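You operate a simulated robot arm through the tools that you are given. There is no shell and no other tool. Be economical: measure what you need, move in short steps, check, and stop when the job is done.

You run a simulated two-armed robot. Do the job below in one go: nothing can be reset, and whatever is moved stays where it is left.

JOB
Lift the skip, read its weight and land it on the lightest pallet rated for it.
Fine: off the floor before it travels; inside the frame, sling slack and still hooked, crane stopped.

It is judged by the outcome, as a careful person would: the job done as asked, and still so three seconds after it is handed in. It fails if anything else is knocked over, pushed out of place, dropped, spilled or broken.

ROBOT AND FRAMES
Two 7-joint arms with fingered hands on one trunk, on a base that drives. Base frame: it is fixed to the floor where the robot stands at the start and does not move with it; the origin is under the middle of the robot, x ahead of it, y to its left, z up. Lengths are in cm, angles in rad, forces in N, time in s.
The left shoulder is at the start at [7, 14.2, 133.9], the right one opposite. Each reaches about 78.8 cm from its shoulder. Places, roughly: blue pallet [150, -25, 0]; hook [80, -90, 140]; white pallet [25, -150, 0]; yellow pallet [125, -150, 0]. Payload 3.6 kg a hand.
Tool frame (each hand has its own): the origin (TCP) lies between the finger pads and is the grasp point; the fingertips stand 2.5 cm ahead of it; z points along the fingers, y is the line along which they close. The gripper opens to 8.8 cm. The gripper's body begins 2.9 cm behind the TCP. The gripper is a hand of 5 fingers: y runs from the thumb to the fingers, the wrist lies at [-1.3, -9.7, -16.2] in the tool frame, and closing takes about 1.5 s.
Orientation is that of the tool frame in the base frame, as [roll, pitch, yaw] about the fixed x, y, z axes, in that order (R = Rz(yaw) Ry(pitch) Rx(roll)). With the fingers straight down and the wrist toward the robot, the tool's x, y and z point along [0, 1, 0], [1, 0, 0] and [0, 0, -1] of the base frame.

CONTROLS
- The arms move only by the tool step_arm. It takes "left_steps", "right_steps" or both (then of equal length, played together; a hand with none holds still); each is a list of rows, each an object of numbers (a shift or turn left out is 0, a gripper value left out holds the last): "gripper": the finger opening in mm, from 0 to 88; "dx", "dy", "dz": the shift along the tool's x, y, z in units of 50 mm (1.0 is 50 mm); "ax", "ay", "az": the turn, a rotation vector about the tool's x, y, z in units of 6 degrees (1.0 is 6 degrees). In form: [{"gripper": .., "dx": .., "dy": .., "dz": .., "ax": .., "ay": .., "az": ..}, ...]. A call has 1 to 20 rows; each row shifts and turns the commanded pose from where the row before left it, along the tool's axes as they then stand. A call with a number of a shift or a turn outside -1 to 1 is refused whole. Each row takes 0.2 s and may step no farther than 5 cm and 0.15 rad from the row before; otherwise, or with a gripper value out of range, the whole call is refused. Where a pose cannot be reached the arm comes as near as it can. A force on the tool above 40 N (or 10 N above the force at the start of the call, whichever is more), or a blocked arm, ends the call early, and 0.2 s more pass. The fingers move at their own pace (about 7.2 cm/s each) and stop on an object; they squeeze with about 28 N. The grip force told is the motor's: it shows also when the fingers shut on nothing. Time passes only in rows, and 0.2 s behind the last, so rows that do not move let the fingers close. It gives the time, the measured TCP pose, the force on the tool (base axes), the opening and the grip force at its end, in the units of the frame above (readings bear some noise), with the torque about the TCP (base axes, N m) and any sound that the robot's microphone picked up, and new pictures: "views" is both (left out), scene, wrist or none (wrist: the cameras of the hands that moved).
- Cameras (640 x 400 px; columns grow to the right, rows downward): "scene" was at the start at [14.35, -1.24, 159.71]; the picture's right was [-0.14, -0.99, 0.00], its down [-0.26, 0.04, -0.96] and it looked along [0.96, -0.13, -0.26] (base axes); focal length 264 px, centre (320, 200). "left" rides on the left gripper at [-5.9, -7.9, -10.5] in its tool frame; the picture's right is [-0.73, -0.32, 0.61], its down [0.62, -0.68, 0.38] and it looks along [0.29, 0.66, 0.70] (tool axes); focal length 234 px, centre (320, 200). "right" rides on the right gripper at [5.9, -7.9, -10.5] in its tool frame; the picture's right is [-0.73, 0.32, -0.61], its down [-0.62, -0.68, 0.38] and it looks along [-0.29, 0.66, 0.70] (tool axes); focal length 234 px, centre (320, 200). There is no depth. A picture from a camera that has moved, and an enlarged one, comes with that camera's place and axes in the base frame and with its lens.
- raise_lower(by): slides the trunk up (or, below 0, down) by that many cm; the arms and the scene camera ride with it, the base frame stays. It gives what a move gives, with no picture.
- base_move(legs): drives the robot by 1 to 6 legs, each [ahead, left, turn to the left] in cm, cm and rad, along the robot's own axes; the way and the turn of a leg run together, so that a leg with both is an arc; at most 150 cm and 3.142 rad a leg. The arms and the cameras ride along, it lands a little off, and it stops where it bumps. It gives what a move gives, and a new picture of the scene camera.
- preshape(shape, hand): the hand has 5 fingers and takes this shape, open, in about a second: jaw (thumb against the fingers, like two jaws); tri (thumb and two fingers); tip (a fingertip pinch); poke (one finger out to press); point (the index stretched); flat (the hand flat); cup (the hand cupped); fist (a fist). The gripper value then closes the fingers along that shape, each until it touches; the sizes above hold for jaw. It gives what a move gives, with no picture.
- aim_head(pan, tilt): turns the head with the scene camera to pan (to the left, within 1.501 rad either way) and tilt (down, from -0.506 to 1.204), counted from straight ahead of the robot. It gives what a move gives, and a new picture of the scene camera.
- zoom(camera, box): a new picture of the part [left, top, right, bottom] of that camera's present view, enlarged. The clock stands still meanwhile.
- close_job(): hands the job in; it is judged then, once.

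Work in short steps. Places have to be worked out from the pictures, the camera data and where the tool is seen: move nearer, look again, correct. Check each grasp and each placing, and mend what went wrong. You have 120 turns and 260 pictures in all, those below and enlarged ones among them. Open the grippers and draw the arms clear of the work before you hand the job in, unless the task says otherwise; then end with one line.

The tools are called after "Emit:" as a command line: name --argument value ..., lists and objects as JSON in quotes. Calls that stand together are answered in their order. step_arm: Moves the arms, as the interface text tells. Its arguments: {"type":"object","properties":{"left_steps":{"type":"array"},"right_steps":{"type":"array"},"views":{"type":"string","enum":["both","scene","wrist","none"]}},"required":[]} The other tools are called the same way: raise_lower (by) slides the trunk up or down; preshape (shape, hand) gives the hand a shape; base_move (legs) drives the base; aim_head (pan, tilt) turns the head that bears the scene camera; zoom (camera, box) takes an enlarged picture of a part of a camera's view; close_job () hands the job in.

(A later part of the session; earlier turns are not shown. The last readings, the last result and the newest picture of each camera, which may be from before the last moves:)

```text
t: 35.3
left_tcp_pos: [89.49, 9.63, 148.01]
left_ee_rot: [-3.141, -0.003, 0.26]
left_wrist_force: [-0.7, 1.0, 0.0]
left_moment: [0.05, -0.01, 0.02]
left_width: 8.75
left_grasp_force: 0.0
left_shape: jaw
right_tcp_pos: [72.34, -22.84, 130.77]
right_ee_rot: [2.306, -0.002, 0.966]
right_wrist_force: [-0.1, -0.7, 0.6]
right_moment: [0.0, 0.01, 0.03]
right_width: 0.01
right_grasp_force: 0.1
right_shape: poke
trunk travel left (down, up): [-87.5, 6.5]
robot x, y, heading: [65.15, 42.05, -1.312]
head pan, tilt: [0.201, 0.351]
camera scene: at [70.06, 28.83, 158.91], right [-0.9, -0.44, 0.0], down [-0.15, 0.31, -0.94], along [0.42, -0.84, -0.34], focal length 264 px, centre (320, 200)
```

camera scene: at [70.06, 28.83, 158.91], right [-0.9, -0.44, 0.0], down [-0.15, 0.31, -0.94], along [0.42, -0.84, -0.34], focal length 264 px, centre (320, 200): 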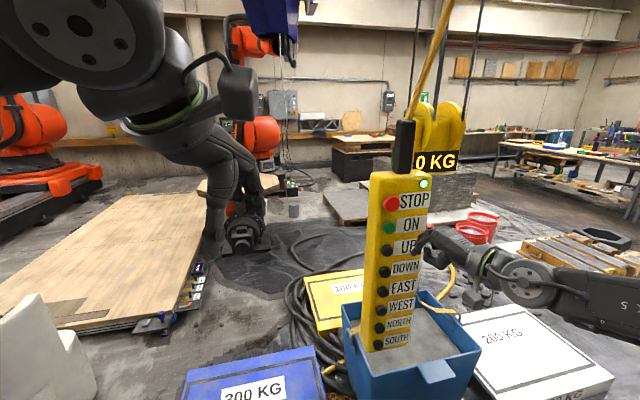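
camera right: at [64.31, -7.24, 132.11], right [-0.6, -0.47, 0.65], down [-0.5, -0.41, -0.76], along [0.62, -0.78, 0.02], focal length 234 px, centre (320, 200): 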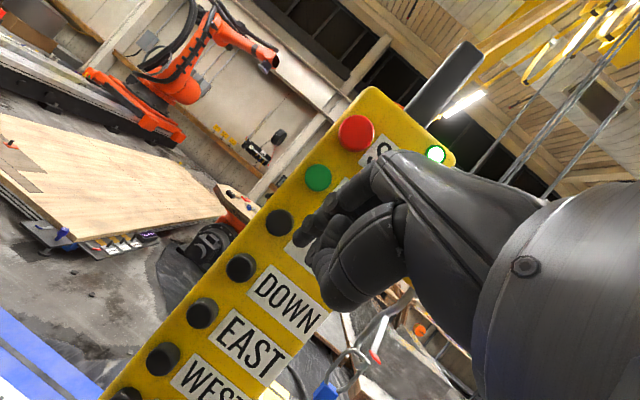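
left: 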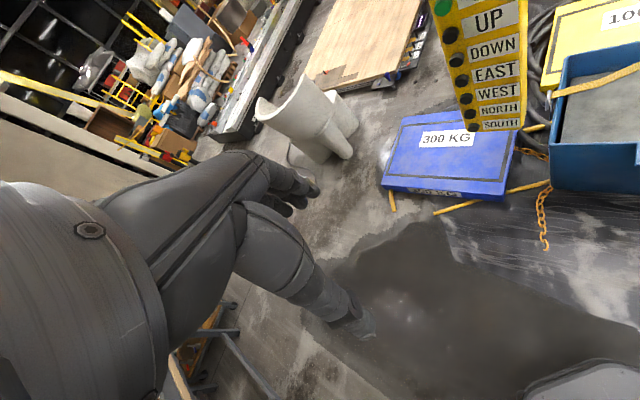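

Now left 3 cm to line up.

Emit:
step_arm --right_steps '[{"dx": 0.3, "dy": -0.04, "dz": 0.03}, {"dx": 0.3, "dy": -0.04, "dz": 0.03}]'

Emit:
zoom --camera "right" --box '[200, 100, 400, 300]'

```text
t: 35.9
left_tcp_pos: [89.72, 9.8, 148.07]
left_ee_rot: [-3.14, -0.002, 0.259]
left_wrist_force: [-0.9, 0.2, -1.1]
left_moment: [0.0, 0.0, 0.03]
left_width: 8.8
left_grasp_force: 0.1
left_shape: jaw
right_tcp_pos: [73.99, -20.16, 130.26]
right_ee_rot: [2.309, -0.002, 0.967]
right_wrist_force: [0.9, -0.2, -0.2]
right_moment: [-0.01, -0.04, 0.02]
right_width: 0.0
right_grasp_force: 0.0
right_shape: poke
trunk travel left (down, up): [-87.5, 6.5]
robot x, y, heading: [65.03, 42.57, -1.311]
head pan, tilt: [0.201, 0.351]
camera scene: at [70.35, 28.96, 158.91], right [-0.9, -0.44, 0.0], down [-0.15, 0.31, -0.94], along [0.42, -0.84, -0.34], focal length 264 px, centre (320, 200)
camera right: at [66.6, -8.0, 131.54], right [-0.6, -0.47, 0.65], down [-0.5, -0.41, -0.76], along [0.62, -0.78, 0.02], focal length 234 px, centre (320, 200)
```

scene: 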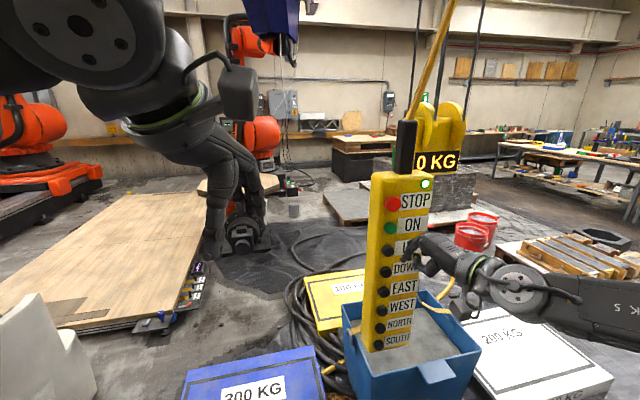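
right: 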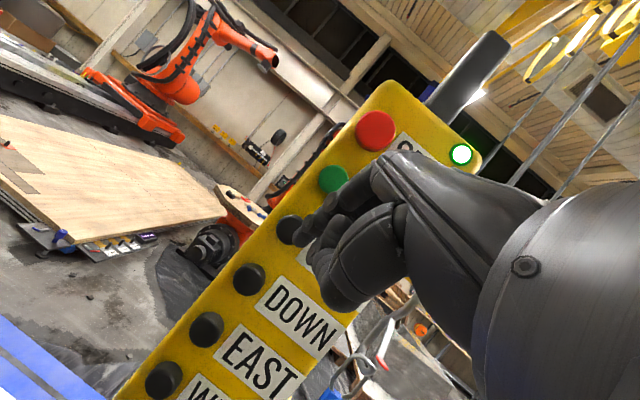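

```text
2.00 times, centred on (300, 200) of right
camera zoom: at [66.6, -8.0, 131.54], right [-0.6, -0.47, 0.65], down [-0.5, -0.41, -0.76], along [0.62, -0.78, 0.02], focal length 468 px, centre (360, 200)
```

zoom: 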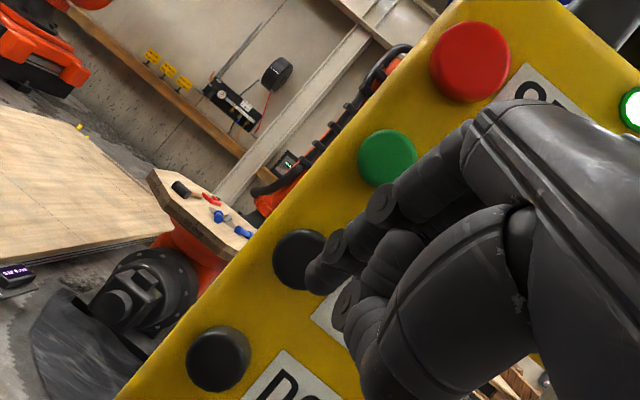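

About 2.5 cm gap; a 0.6 cm left shift centers it. I press ahead in 1 cm rows.

Emit:
step_arm --right_steps '[{"dx": 0.12}, {"dy": 0.134, "dz": 0.149}, {"dy": 0.134, "dz": 0.149}, {"dy": 0.07, "dz": 0.075}]'

```text
t: 36.9
left_tcp_pos: [90.1, 9.82, 148.05]
left_ee_rot: [3.14, 0.002, 0.262]
left_wrist_force: [0.7, 0.7, -0.5]
left_moment: [0.02, 0.03, -0.01]
left_width: 8.76
left_grasp_force: 0.1
left_shape: jaw
right_tcp_pos: [76.9, -21.06, 130.32]
right_ee_rot: [2.311, 0.001, 0.967]
right_wrist_force: [1.0, -0.8, 0.4]
right_moment: [0.0, 0.03, 0.0]
right_width: 0.01
right_grasp_force: 0.2
right_shape: poke
trunk travel left (down, up): [-87.5, 6.5]
robot x, y, heading: [65.17, 42.04, -1.31]
head pan, tilt: [0.201, 0.351]
camera scene: at [70.75, 29.06, 158.91], right [-0.9, -0.45, 0.0], down [-0.15, 0.31, -0.94], along [0.42, -0.84, -0.34], focal length 264 px, centre (320, 200)
camera right: at [69.33, -8.85, 131.6], right [-0.6, -0.47, 0.65], down [-0.5, -0.41, -0.76], along [0.62, -0.78, 0.02], focal length 234 px, centre (320, 200)
```

scene: 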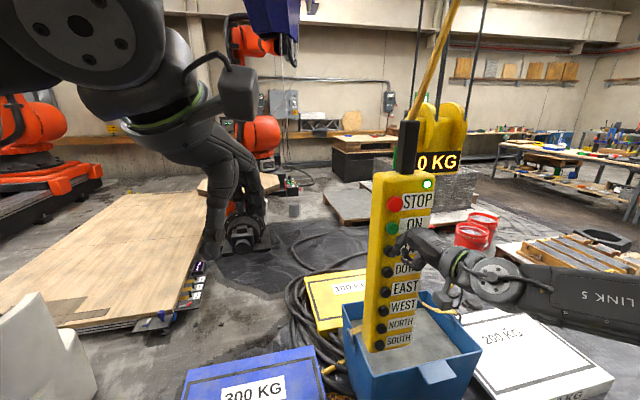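
right: 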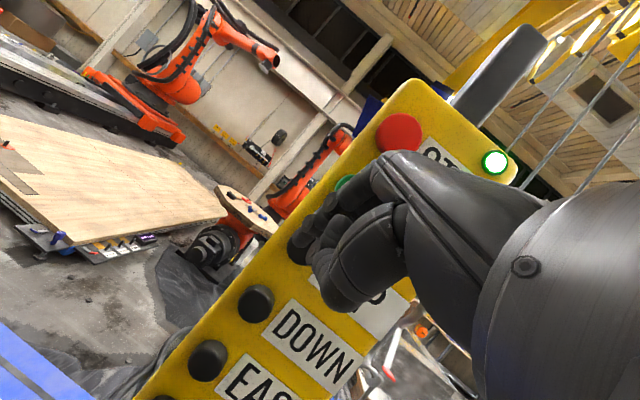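

Tip seems to be over the UP button, no force yet. I continue 0.5 cm per row.

Emit:
step_arm --right_steps '[{"dy": 0.07, "dz": 0.075}, {"dy": 0.07, "dz": 0.075}, {}]'

Emit:
zoom --camera "right" --box '[200, 140, 400, 300]'

```text
t: 37.7
left_tcp_pos: [89.9, 9.83, 148.08]
left_ee_rot: [-3.14, -0.001, 0.261]
left_wrist_force: [-0.1, -0.3, 0.4]
left_moment: [0.0, 0.03, 0.03]
left_width: 8.79
left_grasp_force: 0.1
left_shape: jaw
right_tcp_pos: [77.67, -21.57, 130.28]
right_ee_rot: [2.312, 0.002, 0.968]
right_wrist_force: [-0.9, 0.8, -0.8]
right_moment: [-0.02, 0.0, -0.02]
right_width: 0.0
right_grasp_force: 0.1
right_shape: poke
trunk travel left (down, up): [-87.5, 6.5]
robot x, y, heading: [65.39, 42.46, -1.309]
head pan, tilt: [0.201, 0.351]
camera scene: at [70.59, 29.1, 158.92], right [-0.9, -0.45, 0.0], down [-0.15, 0.31, -0.94], along [0.42, -0.84, -0.34], focal length 264 px, centre (320, 200)
camera right: at [70.08, -9.39, 131.63], right [-0.6, -0.47, 0.65], down [-0.5, -0.41, -0.76], along [0.62, -0.78, 0.02], focal length 234 px, centre (320, 200)
```

scene: 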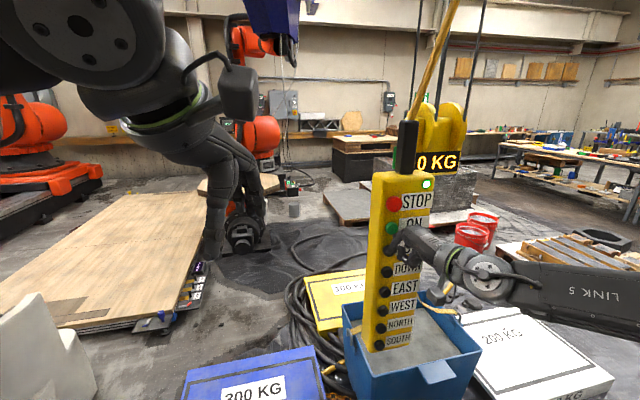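
right: 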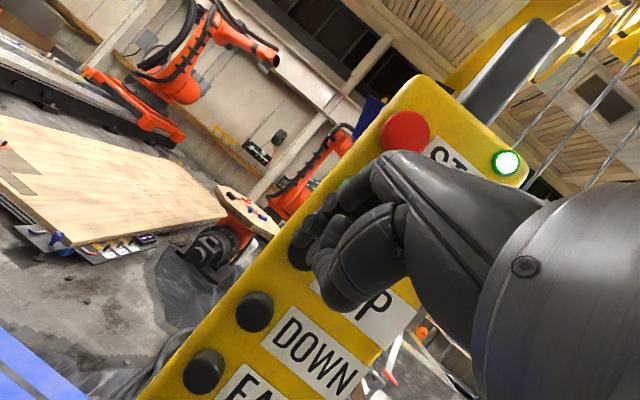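

```text
2.50 times, centred on (300, 220) of right
camera zoom: at [70.08, -9.39, 131.63], right [-0.6, -0.47, 0.65], down [-0.5, -0.41, -0.76], along [0.62, -0.78, 0.02], focal length 585 px, centre (370, 150)
```

zoom: 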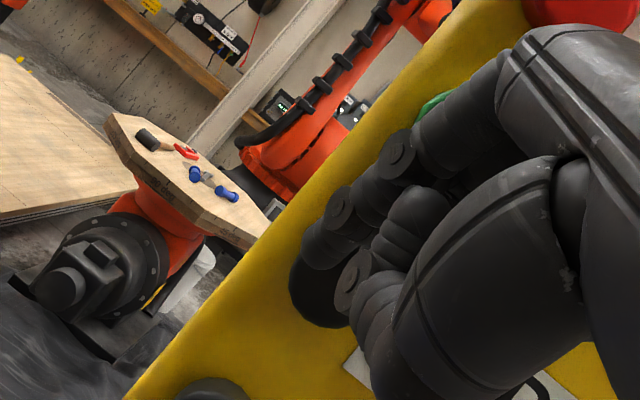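

Tip is on the upper part of the button; I lower 0.5 cm and press further.

Emit:
step_arm --right_steps '[{"dy": -0.075, "dz": 0.067}, {"dy": 0.07, "dz": 0.075}, {"dy": 0.07, "dz": 0.075}, {}]'

Emit:
zoom --camera "right" --box '[200, 140, 400, 300]'

```text
t: 38.7
left_tcp_pos: [89.77, 10.03, 148.16]
left_ee_rot: [3.141, -0.002, 0.26]
left_wrist_force: [0.5, 0.1, -0.1]
left_moment: [-0.02, 0.0, -0.01]
left_width: 8.76
left_grasp_force: 0.0
left_shape: jaw
right_tcp_pos: [78.17, -21.99, 129.78]
right_ee_rot: [2.309, 0.001, 0.964]
right_wrist_force: [-7.5, 6.0, -0.5]
right_moment: [0.07, 0.03, -0.05]
right_width: 0.0
right_grasp_force: 0.1
right_shape: poke
trunk travel left (down, up): [-87.5, 6.5]
robot x, y, heading: [65.08, 42.1, -1.312]
head pan, tilt: [0.201, 0.351]
heard: click
camera scene: at [70.35, 29.29, 158.94], right [-0.9, -0.44, 0.0], down [-0.15, 0.31, -0.94], along [0.42, -0.84, -0.34], focal length 264 px, centre (320, 200)
camera right: at [70.59, -9.75, 131.2], right [-0.6, -0.47, 0.65], down [-0.5, -0.41, -0.76], along [0.62, -0.78, 0.02], focal length 234 px, centre (320, 200)
```

scene: 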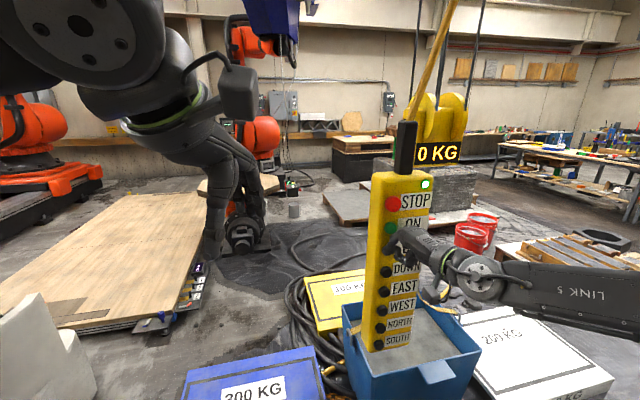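
right: 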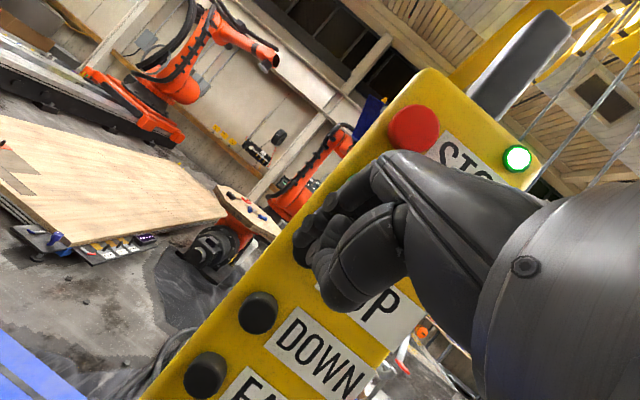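

```text
2.50 times, centred on (300, 220) of right
camera zoom: at [70.59, -9.75, 131.2], right [-0.6, -0.47, 0.65], down [-0.5, -0.41, -0.76], along [0.62, -0.78, 0.02], focal length 585 px, centre (370, 150)
```

zoom: 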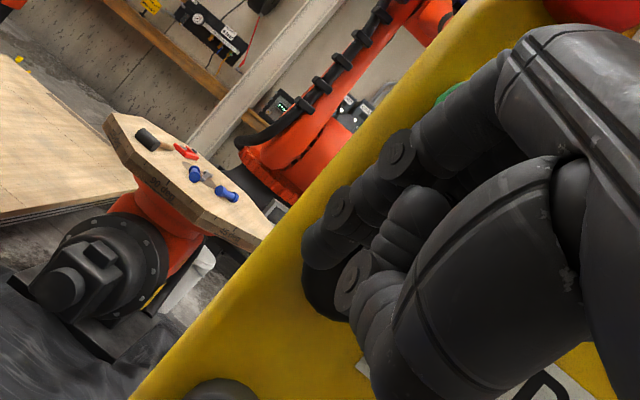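

A click and 9.6 N: UP is pressed and the hook block is rising. I hold and watch.

Emit:
step_arm --right_steps '[{}, {}, {}, {}, {}]' --views "scene"

```text
t: 39.9
left_tcp_pos: [89.76, 10.06, 148.12]
left_ee_rot: [3.14, -0.001, 0.262]
left_wrist_force: [0.8, 0.6, 0.5]
left_moment: [0.05, 0.02, 0.04]
left_width: 8.77
left_grasp_force: 0.1
left_shape: jaw
right_tcp_pos: [78.12, -21.91, 129.88]
right_ee_rot: [2.308, 0.001, 0.97]
right_wrist_force: [-8.7, 5.9, -1.8]
right_moment: [0.07, 0.07, -0.08]
right_width: 0.03
right_grasp_force: 0.1
right_shape: poke
trunk travel left (down, up): [-87.5, 6.5]
robot x, y, heading: [64.8, 42.42, -1.311]
head pan, tilt: [0.201, 0.351]
camera scene: at [70.34, 29.26, 158.94], right [-0.9, -0.45, 0.0], down [-0.15, 0.31, -0.94], along [0.42, -0.84, -0.34], focal length 264 px, centre (320, 200)
```

scene: 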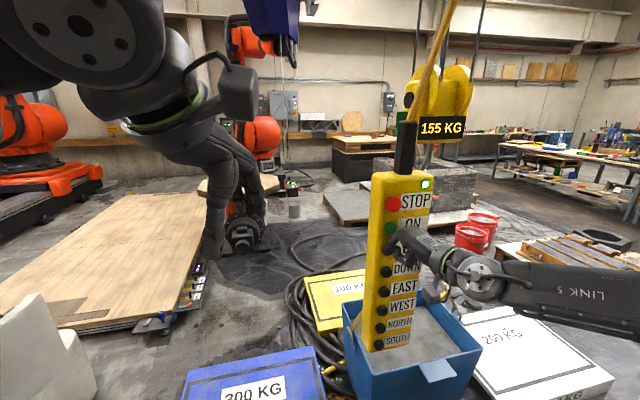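

155 KG and climbing as the load comes on. Hold on a bit more.

Emit:
step_arm --right_steps '[{}, {}, {}, {}]' --views "scene"

```text
t: 40.9
left_tcp_pos: [89.67, 9.93, 148.1]
left_ee_rot: [3.139, -0.001, 0.263]
left_wrist_force: [0.1, 0.3, 0.0]
left_moment: [0.01, 0.0, 0.0]
left_width: 8.78
left_grasp_force: 0.1
left_shape: jaw
right_tcp_pos: [78.1, -21.99, 130.01]
right_ee_rot: [2.31, 0.001, 0.969]
right_wrist_force: [-8.7, 7.2, -1.8]
right_moment: [0.13, 0.07, -0.09]
right_width: 0.02
right_grasp_force: 0.0
right_shape: poke
trunk travel left (down, up): [-87.5, 6.5]
robot x, y, heading: [65.39, 42.34, -1.313]
head pan, tilt: [0.201, 0.351]
camera scene: at [70.35, 29.26, 158.94], right [-0.9, -0.45, 0.0], down [-0.15, 0.31, -0.94], along [0.42, -0.84, -0.34], focal length 264 px, centre (320, 200)
```

scene: 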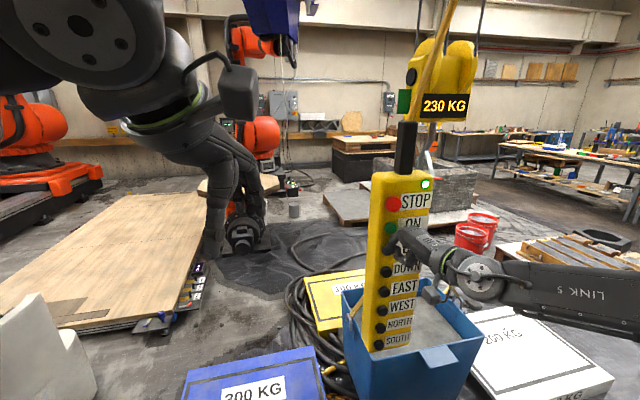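

230 KG: the blue 300 pallet is the one unless the reading changes. I keep lifting for height.

Emit:
step_arm --right_steps '[{}, {}, {}, {}, {}, {}]' --views "scene"

```text
t: 42.3
left_tcp_pos: [89.75, 9.9, 148.18]
left_ee_rot: [3.14, -0.001, 0.263]
left_wrist_force: [-0.7, 0.8, -0.4]
left_moment: [-0.02, -0.01, 0.0]
left_width: 8.79
left_grasp_force: 0.1
left_shape: jaw
right_tcp_pos: [78.17, -21.99, 129.94]
right_ee_rot: [2.308, 0.001, 0.966]
right_wrist_force: [-7.5, 6.2, -2.1]
right_moment: [0.07, 0.07, -0.08]
right_width: 0.0
right_grasp_force: 0.1
right_shape: poke
trunk travel left (down, up): [-87.5, 6.5]
robot x, y, heading: [65.13, 42.29, -1.31]
head pan, tilt: [0.201, 0.351]
camera scene: at [70.35, 29.25, 158.94], right [-0.9, -0.45, 0.0], down [-0.15, 0.31, -0.94], along [0.42, -0.84, -0.34], focal length 264 px, centre (320, 200)
```

scene: 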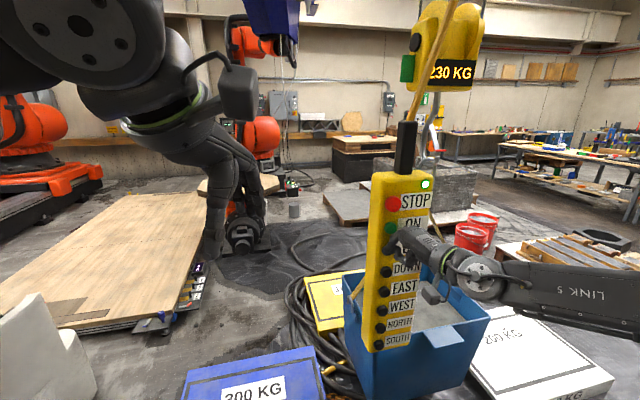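

Steady 230 KG → blue (300). One more second of lift, then release UP.

Emit:
step_arm --right_steps '[{}, {}, {}, {}, {"dy": -0.268, "dz": -0.298}, {"dy": -0.134, "dz": -0.149}]' --views "scene"

Emit:
aim_head --pan 0.2 --tilt 0.6

```text
t: 43.7
left_tcp_pos: [89.91, 9.84, 148.03]
left_ee_rot: [3.141, 0.001, 0.261]
left_wrist_force: [-0.2, -0.5, -0.5]
left_moment: [0.03, -0.02, -0.01]
left_width: 8.75
left_grasp_force: 0.0
left_shape: jaw
right_tcp_pos: [75.89, -20.51, 129.86]
right_ee_rot: [2.308, 0.001, 0.968]
right_wrist_force: [0.1, 1.0, 0.3]
right_moment: [0.0, 0.01, -0.06]
right_width: 0.0
right_grasp_force: 0.1
right_shape: poke
trunk travel left (down, up): [-87.5, 6.5]
robot x, y, heading: [65.22, 42.03, -1.308]
head pan, tilt: [0.201, 0.351]
camera scene: at [70.55, 29.08, 158.92], right [-0.9, -0.45, 0.0], down [-0.15, 0.31, -0.94], along [0.42, -0.84, -0.34], focal length 264 px, centre (320, 200)
```

scene: 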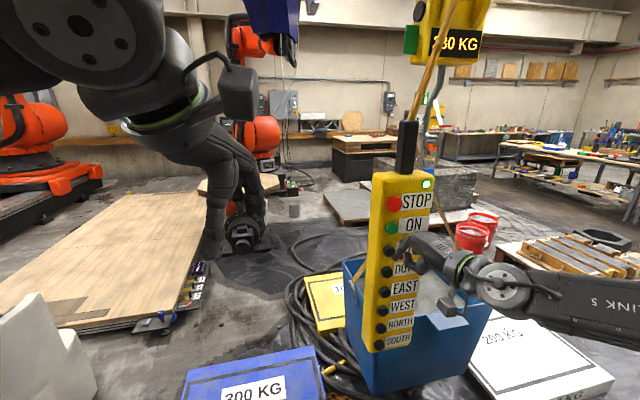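

```text
t: 44.5
left_tcp_pos: [90.1, 9.85, 148.1]
left_ee_rot: [3.141, 0.0, 0.263]
left_wrist_force: [0.6, -0.2, 0.0]
left_moment: [0.01, -0.02, -0.03]
left_width: 8.77
left_grasp_force: 0.1
left_shape: jaw
right_tcp_pos: [76.01, -20.56, 129.87]
right_ee_rot: [2.313, 0.001, 0.967]
right_wrist_force: [-0.4, -1.0, 0.0]
right_moment: [-0.02, 0.01, 0.01]
right_width: 0.03
right_grasp_force: 0.1
right_shape: poke
trunk travel left (down, up): [-87.5, 6.5]
robot x, y, heading: [64.91, 42.38, -1.307]
head pan, tilt: [0.201, 0.6]
camera scene: at [70.45, 29.48, 156.64], right [-0.9, -0.45, 0.0], down [-0.25, 0.51, -0.83], along [0.37, -0.74, -0.56], focal length 264 px, centre (320, 200)
```

scene: 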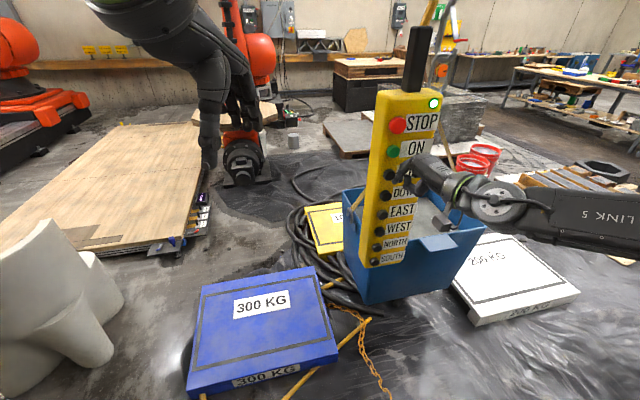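

Released; skip is well off the floor and the weight reads 230 → blue. I move the finger down 11 cm to EAST and check the alignment.

Emit:
step_arm --right_steps '[{"dy": -0.545, "dz": 0.491}, {"dy": -0.545, "dz": 0.491}, {"dy": -0.545, "dz": 0.491}]'

Emit:
zoom --camera "right" --box '[200, 140, 400, 300]'

```text
t: 45.3
left_tcp_pos: [89.91, 9.84, 148.12]
left_ee_rot: [3.142, 0.001, 0.263]
left_wrist_force: [0.1, 0.1, -0.1]
left_moment: [0.0, -0.02, 0.01]
left_width: 8.78
left_grasp_force: 0.1
left_shape: jaw
right_tcp_pos: [74.0, -19.4, 120.34]
right_ee_rot: [2.311, 0.002, 0.966]
right_wrist_force: [-0.3, -0.1, -0.6]
right_moment: [-0.02, 0.0, 0.01]
right_width: 0.0
right_grasp_force: 0.0
right_shape: poke
right hand out of reach, approached as far as the arm can: row 2, 3
trunk travel left (down, up): [-87.5, 6.5]
robot x, y, heading: [65.15, 42.31, -1.309]
head pan, tilt: [0.201, 0.6]
camera scene: at [70.36, 29.5, 156.64], right [-0.9, -0.45, 0.0], down [-0.25, 0.51, -0.83], along [0.37, -0.74, -0.56], focal length 264 px, centre (320, 200)
camera right: at [66.43, -7.14, 121.71], right [-0.6, -0.47, 0.65], down [-0.5, -0.41, -0.76], along [0.62, -0.78, 0.02], focal length 234 px, centre (320, 200)
```

scene: 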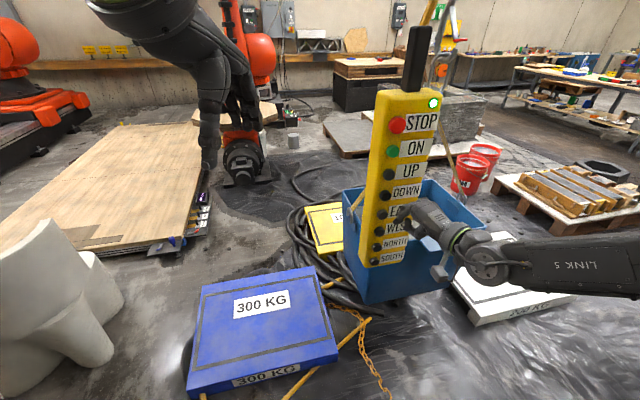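
right: 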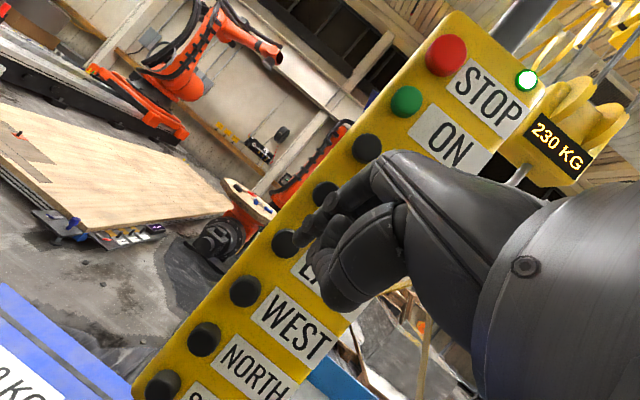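

```text
2.50 times, centred on (300, 220) of right
camera zoom: at [66.43, -7.14, 121.71], right [-0.6, -0.47, 0.65], down [-0.5, -0.41, -0.76], along [0.62, -0.78, 0.02], focal length 585 px, centre (370, 150)
```

zoom: 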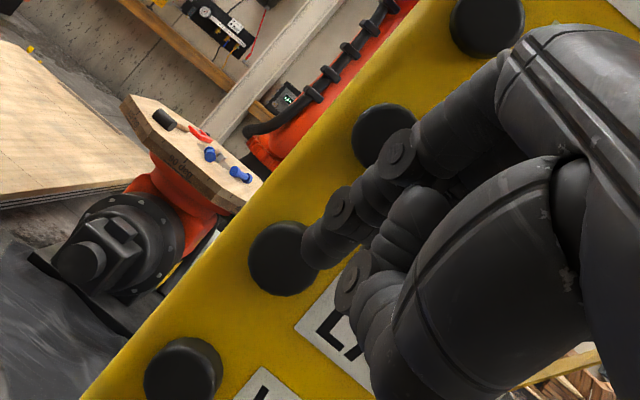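

The arm can't reach lower in this pose, but the trunk can lower it. I put the arm back at the UP pose and drop the trunk 11 cm.

Emit:
step_arm --right_steps '[{"dy": 0.472, "dz": -0.425}, {"dy": 0.472, "dz": -0.425}, {"dy": 0.472, "dz": -0.425}, {"dy": 0.302, "dz": 0.336, "dx": 0.03}]' --views "none"

Emit:
raise_lower --by -11

Emit:
step_arm --right_steps '[{}]'

```text
t: 46.3
left_tcp_pos: [90.2, 9.69, 147.96]
left_ee_rot: [-3.139, 0.002, 0.26]
left_wrist_force: [0.4, 0.1, 0.1]
left_moment: [0.01, 0.01, 0.02]
left_width: 8.76
left_grasp_force: 0.1
left_shape: jaw
right_tcp_pos: [76.4, -20.75, 129.94]
right_ee_rot: [2.313, 0.002, 0.965]
right_wrist_force: [0.0, -0.1, -0.4]
right_moment: [-0.01, 0.01, 0.04]
right_width: 0.01
right_grasp_force: 0.2
right_shape: poke
trunk travel left (down, up): [-87.5, 6.5]
robot x, y, heading: [65.07, 41.75, -1.307]
head pan, tilt: [0.201, 0.6]
```

```text
t: 47.7
left_tcp_pos: [90.07, 9.84, 137.05]
left_ee_rot: [-3.14, 0.0, 0.264]
left_wrist_force: [1.0, 0.3, -0.3]
left_moment: [0.0, -0.02, 0.0]
left_width: 8.77
left_grasp_force: 0.2
left_shape: jaw
right_tcp_pos: [76.25, -20.57, 118.94]
right_ee_rot: [2.312, 0.002, 0.966]
right_wrist_force: [-0.1, 0.3, 0.0]
right_moment: [0.05, 0.0, 0.0]
right_width: 0.0
right_grasp_force: 0.1
right_shape: poke
trunk travel left (down, up): [-76.5, 17.5]
robot x, y, heading: [65.53, 42.17, -1.311]
head pan, tilt: [0.201, 0.6]
```

```text
t: 48.1
left_tcp_pos: [90.17, 9.74, 137.04]
left_ee_rot: [3.141, 0.0, 0.262]
left_wrist_force: [0.3, -0.5, 0.1]
left_moment: [0.01, 0.03, -0.02]
left_width: 8.79
left_grasp_force: 0.0
left_shape: jaw
right_tcp_pos: [76.18, -20.57, 118.89]
right_ee_rot: [2.312, 0.0, 0.968]
right_wrist_force: [0.3, -0.1, -0.2]
right_moment: [-0.01, -0.02, -0.01]
right_width: 0.0
right_grasp_force: 0.1
right_shape: poke
trunk travel left (down, up): [-76.5, 17.5]
robot x, y, heading: [65.06, 42.08, -1.311]
head pan, tilt: [0.201, 0.6]
camera scene: at [70.49, 29.43, 145.63], right [-0.9, -0.45, 0.0], down [-0.25, 0.51, -0.82], along [0.37, -0.74, -0.57], focal length 264 px, centre (320, 200)
camera right: at [68.67, -8.41, 120.24], right [-0.6, -0.47, 0.65], down [-0.5, -0.41, -0.76], along [0.62, -0.78, 0.02], focal length 234 px, centre (320, 200)
```

scene: 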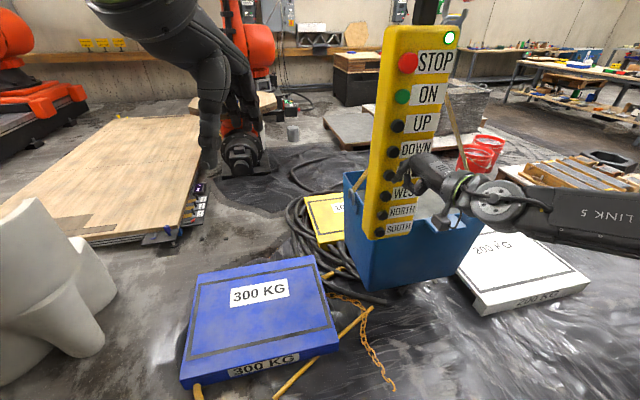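
right: 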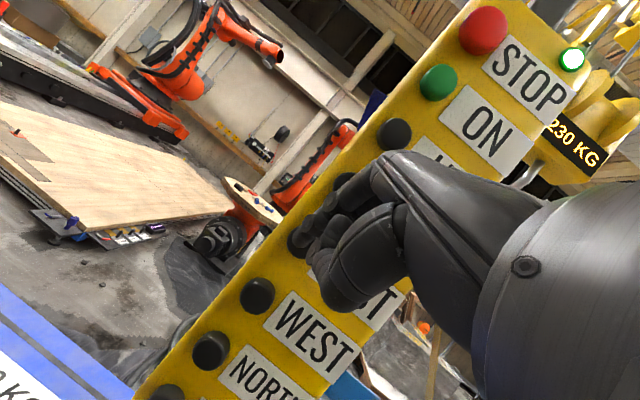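

Finger on EAST. Short tap: 2.5 cm ahead, brief hold, and back.

Emit:
step_arm --right_steps '[{"dy": 0.17, "dz": 0.189}, {"dy": 0.17, "dz": 0.189}, {}, {}, {"dy": -0.34, "dz": -0.378}]' --views "scene"

```text
t: 49.3
left_tcp_pos: [89.88, 9.74, 137.12]
left_ee_rot: [3.14, 0.0, 0.262]
left_wrist_force: [-0.5, -0.5, -1.0]
left_moment: [0.03, 0.03, -0.01]
left_width: 8.77
left_grasp_force: 0.2
left_shape: jaw
right_tcp_pos: [76.17, -20.63, 119.1]
right_ee_rot: [2.309, -0.001, 0.969]
right_wrist_force: [-0.2, -0.2, -0.1]
right_moment: [0.02, -0.02, 0.0]
right_width: 0.0
right_grasp_force: 0.0
right_shape: poke
trunk travel left (down, up): [-76.5, 17.5]
robot x, y, heading: [65.15, 42.48, -1.309]
head pan, tilt: [0.201, 0.6]
heard: click
camera scene: at [70.33, 29.49, 145.64], right [-0.9, -0.45, 0.0], down [-0.25, 0.51, -0.83], along [0.37, -0.74, -0.56], focal length 264 px, centre (320, 200)
```

scene: 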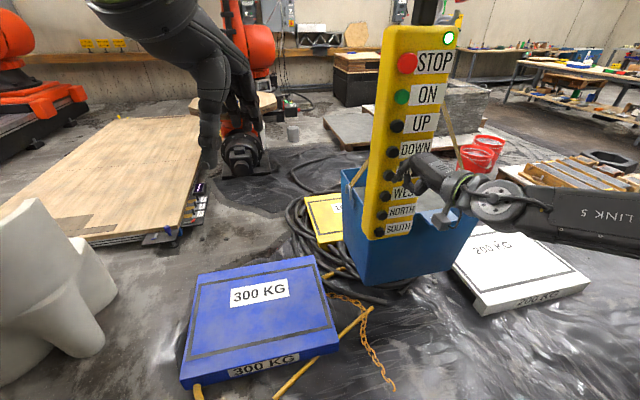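

EAST moved the skip toward +x (left and away in view). I press EAST again for 2 s.

Emit:
step_arm --right_steps '[{"dy": 0.17, "dz": 0.189}, {"dy": 0.17, "dz": 0.189}, {}, {}, {}, {}, {}, {}, {}, {}, {"dy": -0.34, "dz": -0.378}, {}, {}]' --views "scene"

```text
t: 52.1
left_tcp_pos: [90.24, 9.83, 136.98]
left_ee_rot: [-3.141, 0.002, 0.263]
left_wrist_force: [-0.1, -0.1, -0.1]
left_moment: [0.0, 0.0, 0.01]
left_width: 8.79
left_grasp_force: 0.1
left_shape: jaw
right_tcp_pos: [76.25, -20.58, 119.12]
right_ee_rot: [2.31, 0.001, 0.968]
right_wrist_force: [1.0, -0.5, -0.3]
right_moment: [0.02, 0.01, 0.0]
right_width: 0.0
right_grasp_force: 0.0
right_shape: poke
trunk travel left (down, up): [-76.5, 17.5]
robot x, y, heading: [65.43, 42.27, -1.308]
head pan, tilt: [0.201, 0.6]
heard: click
camera scene: at [70.55, 29.43, 145.63], right [-0.9, -0.45, 0.0], down [-0.25, 0.51, -0.82], along [0.37, -0.74, -0.57], focal length 264 px, centre (320, 200)
```

scene: 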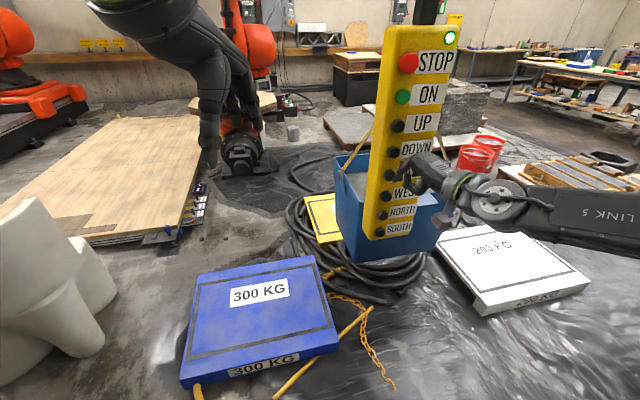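

The skip went mostly away from me — EAST seems to run toward the yellow pallet (≈[0.4,−0.9]), so the crane axes are rotated. I check the hook's position before choosing.

Emit:
aim_head --pan -0.05 --tilt 0.2

Emit:
step_arm --right_steps '[{}]' --views "wrist"

```text
t: 53.0
left_tcp_pos: [90.11, 9.7, 137.13]
left_ee_rot: [-3.142, 0.0, 0.262]
left_wrist_force: [-0.3, -0.8, -0.2]
left_moment: [0.02, -0.02, -0.01]
left_width: 8.77
left_grasp_force: 0.1
left_shape: jaw
right_tcp_pos: [76.2, -20.56, 119.12]
right_ee_rot: [2.309, 0.001, 0.968]
right_wrist_force: [-0.1, 0.0, -0.8]
right_moment: [0.04, -0.01, -0.03]
right_width: 0.0
right_grasp_force: 0.0
right_shape: poke
trunk travel left (down, up): [-76.5, 17.5]
robot x, y, heading: [64.97, 42.26, -1.31]
head pan, tilt: [-0.051, 0.201]
camera scene: at [68.47, 28.27, 149.3], right [-0.98, -0.21, 0.0], down [-0.04, 0.2, -0.98], along [0.2, -0.96, -0.2], focal length 264 px, centre (320, 200)
```

scene: 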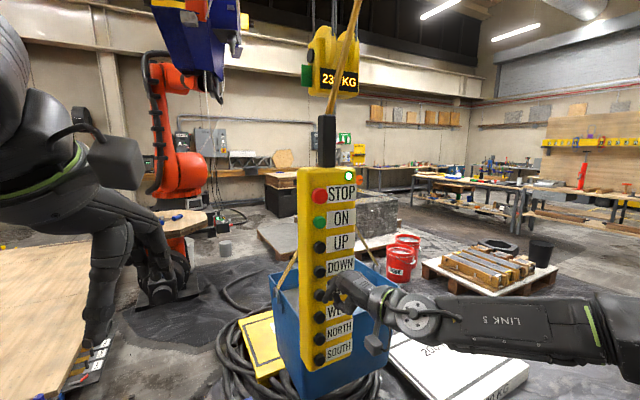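

```text
t: 53.4
left_tcp_pos: [90.09, 9.8, 137.03]
left_ee_rot: [3.142, 0.001, 0.262]
left_wrist_force: [-0.7, 0.3, 0.6]
left_moment: [0.02, -0.02, -0.01]
left_width: 8.78
left_grasp_force: 0.0
left_shape: jaw
right_tcp_pos: [76.22, -20.54, 119.2]
right_ee_rot: [2.31, 0.001, 0.968]
right_wrist_force: [0.3, -0.1, 0.2]
right_moment: [-0.02, -0.03, -0.02]
right_width: 0.04
right_grasp_force: 0.0
right_shape: poke
trunk travel left (down, up): [-76.5, 17.5]
robot x, y, heading: [64.95, 42.35, -1.314]
head pan, tilt: [-0.051, 0.201]
camera right: at [68.62, -8.37, 120.35], right [-0.6, -0.47, 0.65], down [-0.5, -0.41, -0.76], along [0.62, -0.78, 0.02], focal length 234 px, centre (320, 200)
```

right: 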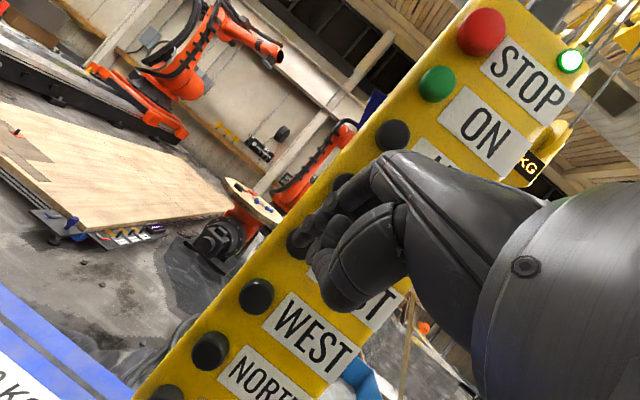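

EAST direction is about [0.55,−0.83]; NORTH should then head toward blue. I lower the trunk 5.5 cm to WEST and undo about 2.2 s of travel.

Emit:
raise_lower --by -5.5

Emit:
aim_head --pan 0.3 --tilt 0.5

Emit:
step_arm --right_steps '[{"dy": 0.1, "dz": 0.11}]' --views "wrist"

```text
t: 54.4
left_tcp_pos: [90.02, 9.8, 131.57]
left_ee_rot: [-3.141, 0.0, 0.262]
left_wrist_force: [-1.2, -0.1, 0.5]
left_moment: [0.02, 0.01, -0.02]
left_width: 8.77
left_grasp_force: 0.1
left_shape: jaw
right_tcp_pos: [76.12, -20.54, 113.54]
right_ee_rot: [2.311, 0.001, 0.967]
right_wrist_force: [0.1, -0.3, 0.4]
right_moment: [0.01, 0.01, -0.01]
right_width: 0.01
right_grasp_force: 0.1
right_shape: poke
trunk travel left (down, up): [-71.0, 23.0]
robot x, y, heading: [65.5, 41.91, -1.311]
head pan, tilt: [-0.051, 0.201]
```

```text
t: 55.2
left_tcp_pos: [90.03, 9.74, 131.52]
left_ee_rot: [-3.141, 0.0, 0.263]
left_wrist_force: [0.8, 0.5, -0.3]
left_moment: [0.0, 0.0, 0.01]
left_width: 8.77
left_grasp_force: 0.0
left_shape: jaw
right_tcp_pos: [76.12, -20.64, 113.66]
right_ee_rot: [2.312, 0.001, 0.967]
right_wrist_force: [0.4, 0.0, -0.7]
right_moment: [0.01, 0.0, 0.03]
right_width: 0.0
right_grasp_force: 0.1
right_shape: poke
trunk travel left (down, up): [-71.0, 23.0]
robot x, y, heading: [65.21, 42.38, -1.309]
head pan, tilt: [0.3, 0.499]
camera scene: at [71.37, 29.66, 141.05], right [-0.85, -0.53, 0.0], down [-0.25, 0.41, -0.88], along [0.47, -0.74, -0.48], focal length 264 px, centre (320, 200)
```

scene: 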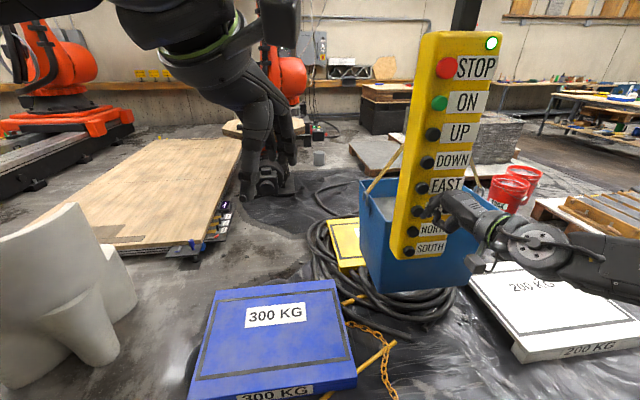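

```text
t: 55.6
left_tcp_pos: [90.1, 9.76, 131.57]
left_ee_rot: [-3.141, 0.001, 0.262]
left_wrist_force: [-0.6, 0.4, 0.9]
left_moment: [-0.03, 0.01, 0.01]
left_width: 8.79
left_grasp_force: 0.1
left_shape: jaw
right_tcp_pos: [76.96, -21.14, 113.58]
right_ee_rot: [2.311, 0.001, 0.967]
right_wrist_force: [0.4, 0.3, 0.2]
right_moment: [0.04, 0.01, 0.01]
right_width: 0.01
right_grasp_force: 0.1
right_shape: poke
trunk travel left (down, up): [-71.0, 23.0]
robot x, y, heading: [64.83, 42.38, -1.312]
head pan, tilt: [0.3, 0.499]
camera right: at [69.29, -8.8, 114.84], right [-0.6, -0.47, 0.65], down [-0.5, -0.41, -0.76], along [0.62, -0.78, 0.02], focal length 234 px, centre (320, 200)
```

right: 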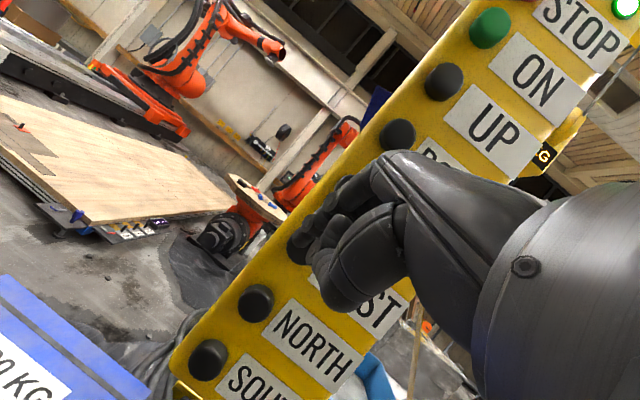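

On WEST. Press and hold about 2 s.

Emit:
step_arm --right_steps '[{"dy": 0.12, "dz": 0.134}, {"dy": 0.12, "dz": 0.134}, {}, {}, {}, {}, {}, {}, {}, {}, {"dy": -0.34, "dz": -0.378}, {}, {}]' --views "scene"

```text
t: 58.4
left_tcp_pos: [90.11, 9.75, 131.5]
left_ee_rot: [-3.14, 0.001, 0.263]
left_wrist_force: [-0.4, -0.7, 0.0]
left_moment: [-0.03, -0.04, -0.04]
left_width: 8.77
left_grasp_force: 0.0
left_shape: jaw
right_tcp_pos: [76.29, -20.65, 113.52]
right_ee_rot: [2.31, 0.0, 0.969]
right_wrist_force: [0.3, -0.2, 0.2]
right_moment: [0.03, -0.03, 0.03]
right_width: 0.02
right_grasp_force: 0.0
right_shape: poke
trunk travel left (down, up): [-71.0, 23.0]
robot x, y, heading: [65.25, 42.2, -1.309]
head pan, tilt: [0.3, 0.499]
heard: click
camera scene: at [71.44, 29.65, 141.04], right [-0.85, -0.53, 0.0], down [-0.26, 0.41, -0.88], along [0.47, -0.74, -0.48], focal length 264 px, centre (320, 200)
```

scene: 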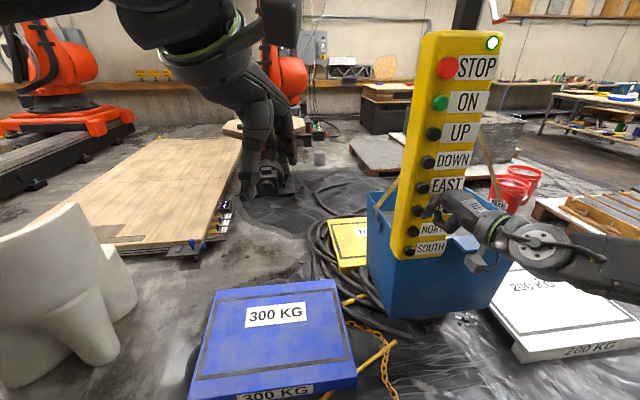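

Skip is back near its start line. Next NORTH: trunk down 5.5 cm and a 2 s press.

Emit:
raise_lower --by -5.5

Emit:
step_arm --right_steps '[{"dy": 0.1, "dz": 0.11}]' --views "both"

```text
t: 59.4
left_tcp_pos: [90.04, 9.89, 126.16]
left_ee_rot: [3.141, -0.001, 0.262]
left_wrist_force: [-0.7, -0.7, -0.1]
left_moment: [0.02, -0.01, 0.02]
left_width: 8.78
left_grasp_force: 0.0
left_shape: jaw
right_tcp_pos: [76.22, -20.67, 108.21]
right_ee_rot: [2.312, 0.001, 0.968]
right_wrist_force: [0.1, -0.1, -0.1]
right_moment: [0.0, -0.01, -0.02]
right_width: 0.0
right_grasp_force: 0.1
right_shape: poke
trunk travel left (down, up): [-65.5, 28.5]
robot x, y, heading: [65.21, 42.06, -1.308]
head pan, tilt: [0.3, 0.499]
```

```text
t: 59.8
left_tcp_pos: [90.04, 9.74, 126.08]
left_ee_rot: [-3.14, 0.002, 0.263]
left_wrist_force: [-0.7, 0.4, -0.3]
left_moment: [0.02, -0.01, 0.02]
left_width: 8.76
left_grasp_force: 0.0
left_shape: jaw
right_tcp_pos: [76.7, -21.02, 108.07]
right_ee_rot: [2.311, -0.001, 0.968]
right_wrist_force: [0.1, 0.8, -0.8]
right_moment: [0.01, 0.0, -0.01]
right_width: 0.0
right_grasp_force: 0.0
right_shape: poke
trunk travel left (down, up): [-65.5, 28.5]
robot x, y, heading: [65.19, 42.03, -1.313]
head pan, tilt: [0.3, 0.499]
camera scene: at [71.44, 29.64, 135.54], right [-0.85, -0.53, 0.0], down [-0.26, 0.41, -0.88], along [0.47, -0.74, -0.48], focal length 264 px, centre (320, 200)
camera right: at [69.23, -8.79, 109.34], right [-0.6, -0.47, 0.65], down [-0.5, -0.41, -0.76], along [0.62, -0.78, 0.02], focal length 234 px, centre (320, 200)
```

scene: 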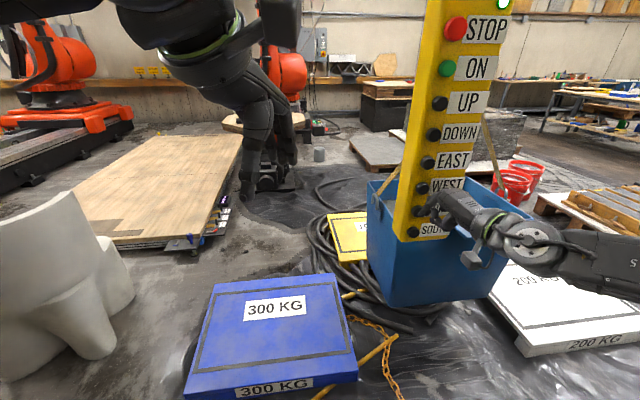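
right: 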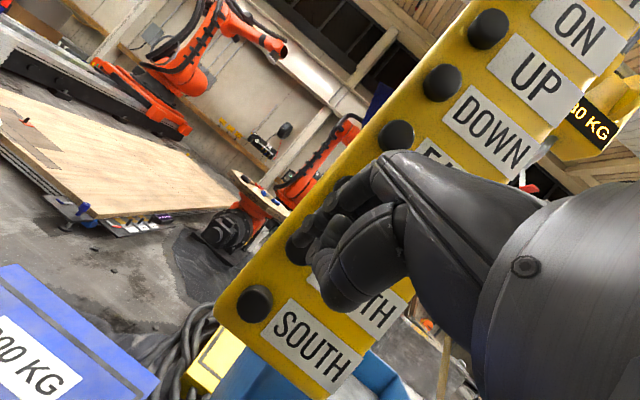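

Tip is on NORTH. Press for about 2 s.

Emit:
step_arm --right_steps '[{"dy": 0.12, "dz": 0.134}, {"dy": 0.12, "dz": 0.134}, {}, {}, {}, {}, {}, {}, {}, {}, {"dy": -0.24, "dz": -0.268}, {}, {}]' --views "scene"

```text
t: 62.5
left_tcp_pos: [90.06, 9.82, 126.12]
left_ee_rot: [-3.14, 0.0, 0.263]
left_wrist_force: [0.4, -0.5, -0.5]
left_moment: [0.02, 0.0, -0.02]
left_width: 8.8
left_grasp_force: 0.1
left_shape: jaw
right_tcp_pos: [76.59, -21.06, 108.12]
right_ee_rot: [2.309, 0.002, 0.967]
right_wrist_force: [0.5, -0.2, 0.8]
right_moment: [0.0, 0.01, 0.0]
right_width: 0.0
right_grasp_force: 0.0
right_shape: poke
trunk travel left (down, up): [-65.5, 28.5]
robot x, y, heading: [65.32, 42.31, -1.313]
head pan, tilt: [0.3, 0.499]
heard: click
camera scene: at [71.4, 29.66, 135.54], right [-0.85, -0.53, 0.0], down [-0.25, 0.41, -0.88], along [0.47, -0.74, -0.48], focal length 264 px, centre (320, 200)
```

scene: 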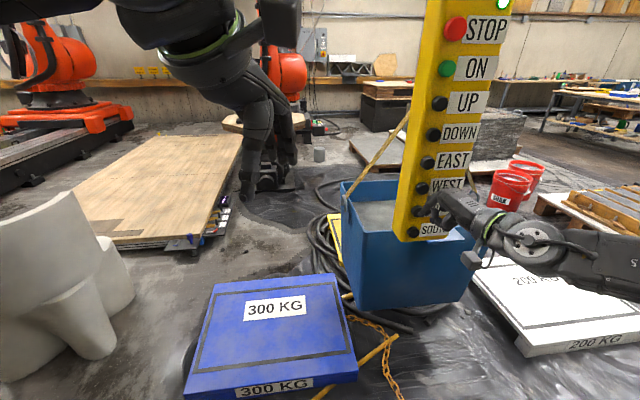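

NORTH heads toward blue at ~7 cm/s. Hold NORTH longer, in pieces, keeping watch.

Emit:
step_arm --right_steps '[{"dy": 0.12, "dz": 0.134}, {"dy": 0.12, "dz": 0.134}, {}, {}, {}, {}, {}, {}, {}, {}, {}, {}, {}, {}, {}, {}, {}]' --views "scene"

```text
t: 66.2
left_tcp_pos: [89.93, 9.87, 126.03]
left_ee_rot: [3.14, 0.001, 0.261]
left_wrist_force: [-0.3, 0.3, 0.8]
left_moment: [-0.01, 0.0, -0.01]
left_width: 8.77
left_grasp_force: 0.1
left_shape: jaw
right_tcp_pos: [78.18, -21.88, 108.12]
right_ee_rot: [2.308, 0.001, 0.967]
right_wrist_force: [-4.7, 4.4, -2.2]
right_moment: [0.04, 0.02, -0.03]
right_width: 0.0
right_grasp_force: 0.1
right_shape: poke
trunk travel left (down, up): [-65.5, 28.5]
robot x, y, heading: [65.19, 42.06, -1.308]
head pan, tilt: [0.3, 0.499]
heard: click
camera scene: at [71.26, 29.76, 135.55], right [-0.85, -0.53, 0.0], down [-0.25, 0.4, -0.88], along [0.47, -0.74, -0.48], focal length 264 px, centre (320, 200)
```

scene: 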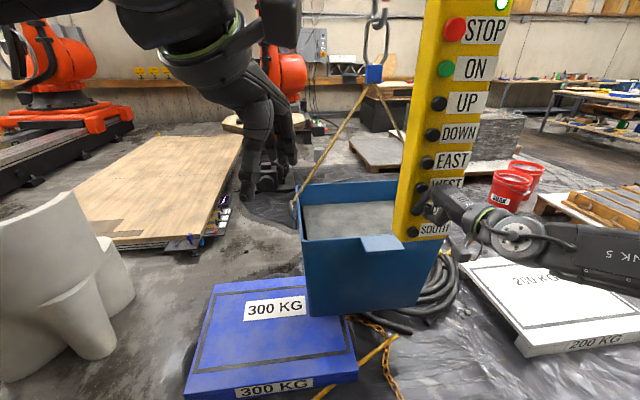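

Still pressing; skip is clear above floor level and well oriented with the pallet. Continue ~3 s.

Emit:
step_arm --right_steps '[{}, {}, {}, {}, {}, {}, {}, {}, {}, {}, {}, {}, {}, {}]' --views "scene"

```text
t: 69.2
left_tcp_pos: [90.07, 9.89, 126.05]
left_ee_rot: [3.139, 0.001, 0.262]
left_wrist_force: [-0.7, 0.5, 0.8]
left_moment: [-0.05, 0.02, 0.0]
left_width: 8.77
left_grasp_force: 0.0
left_shape: jaw
right_tcp_pos: [78.27, -21.93, 108.12]
right_ee_rot: [2.309, 0.0, 0.968]
right_wrist_force: [-4.6, 4.8, -2.0]
right_moment: [0.06, 0.0, -0.01]
right_width: 0.0
right_grasp_force: 0.1
right_shape: poke
trunk travel left (down, up): [-65.5, 28.5]
robot x, y, heading: [65.15, 41.97, -1.306]
head pan, tilt: [0.3, 0.499]
camera scene: at [71.26, 29.76, 135.55], right [-0.85, -0.53, 0.0], down [-0.25, 0.4, -0.88], along [0.47, -0.74, -0.48], focal length 264 px, centre (320, 200)
```

scene: 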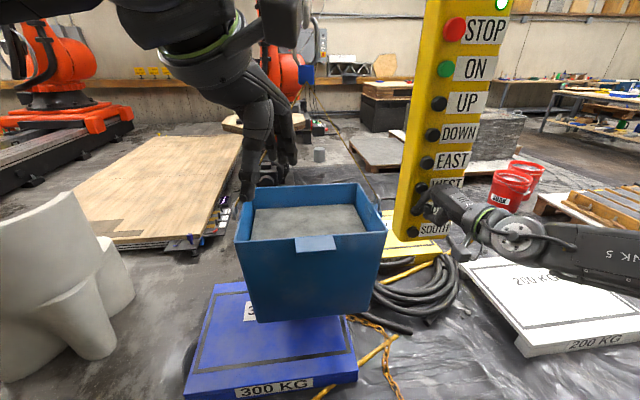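

Estimate: skip centre ≈[132,−56], pallet centre ≈[142,−36]: about 20 more NORTH, then ~9 WEST. Hold ~2.5 s more and release.

Emit:
step_arm --right_steps '[{}, {}, {}, {}, {}, {}, {}, {}, {}, {}, {}, {"dy": -0.34, "dz": -0.378}, {}, {}, {}, {}]' --views "scene"

```text
t: 72.5
left_tcp_pos: [90.07, 9.88, 126.13]
left_ee_rot: [3.14, -0.001, 0.262]
left_wrist_force: [0.3, -0.1, 0.6]
left_moment: [-0.04, 0.0, -0.01]
left_width: 8.79
left_grasp_force: 0.0
left_shape: jaw
right_tcp_pos: [76.09, -20.58, 108.03]
right_ee_rot: [2.311, 0.001, 0.967]
right_wrist_force: [1.1, -0.1, 0.3]
right_moment: [-0.04, 0.0, 0.01]
right_width: 0.02
right_grasp_force: 0.1
right_shape: poke
trunk travel left (down, up): [-65.5, 28.5]
robot x, y, heading: [65.1, 42.46, -1.312]
head pan, tilt: [0.3, 0.499]
camera scene: at [71.41, 29.66, 135.54], right [-0.85, -0.53, 0.0], down [-0.25, 0.41, -0.88], along [0.47, -0.74, -0.48], focal length 264 px, centre (320, 200)
```

scene: 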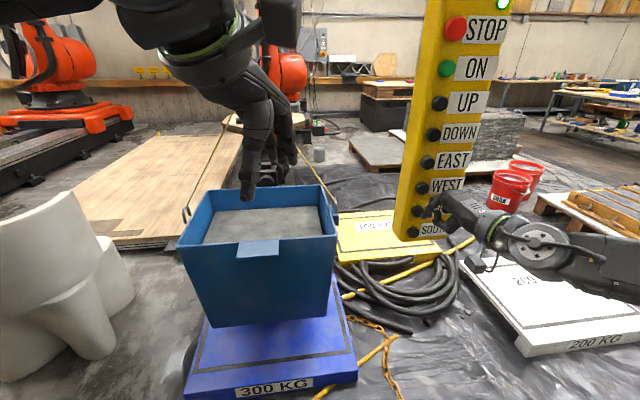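

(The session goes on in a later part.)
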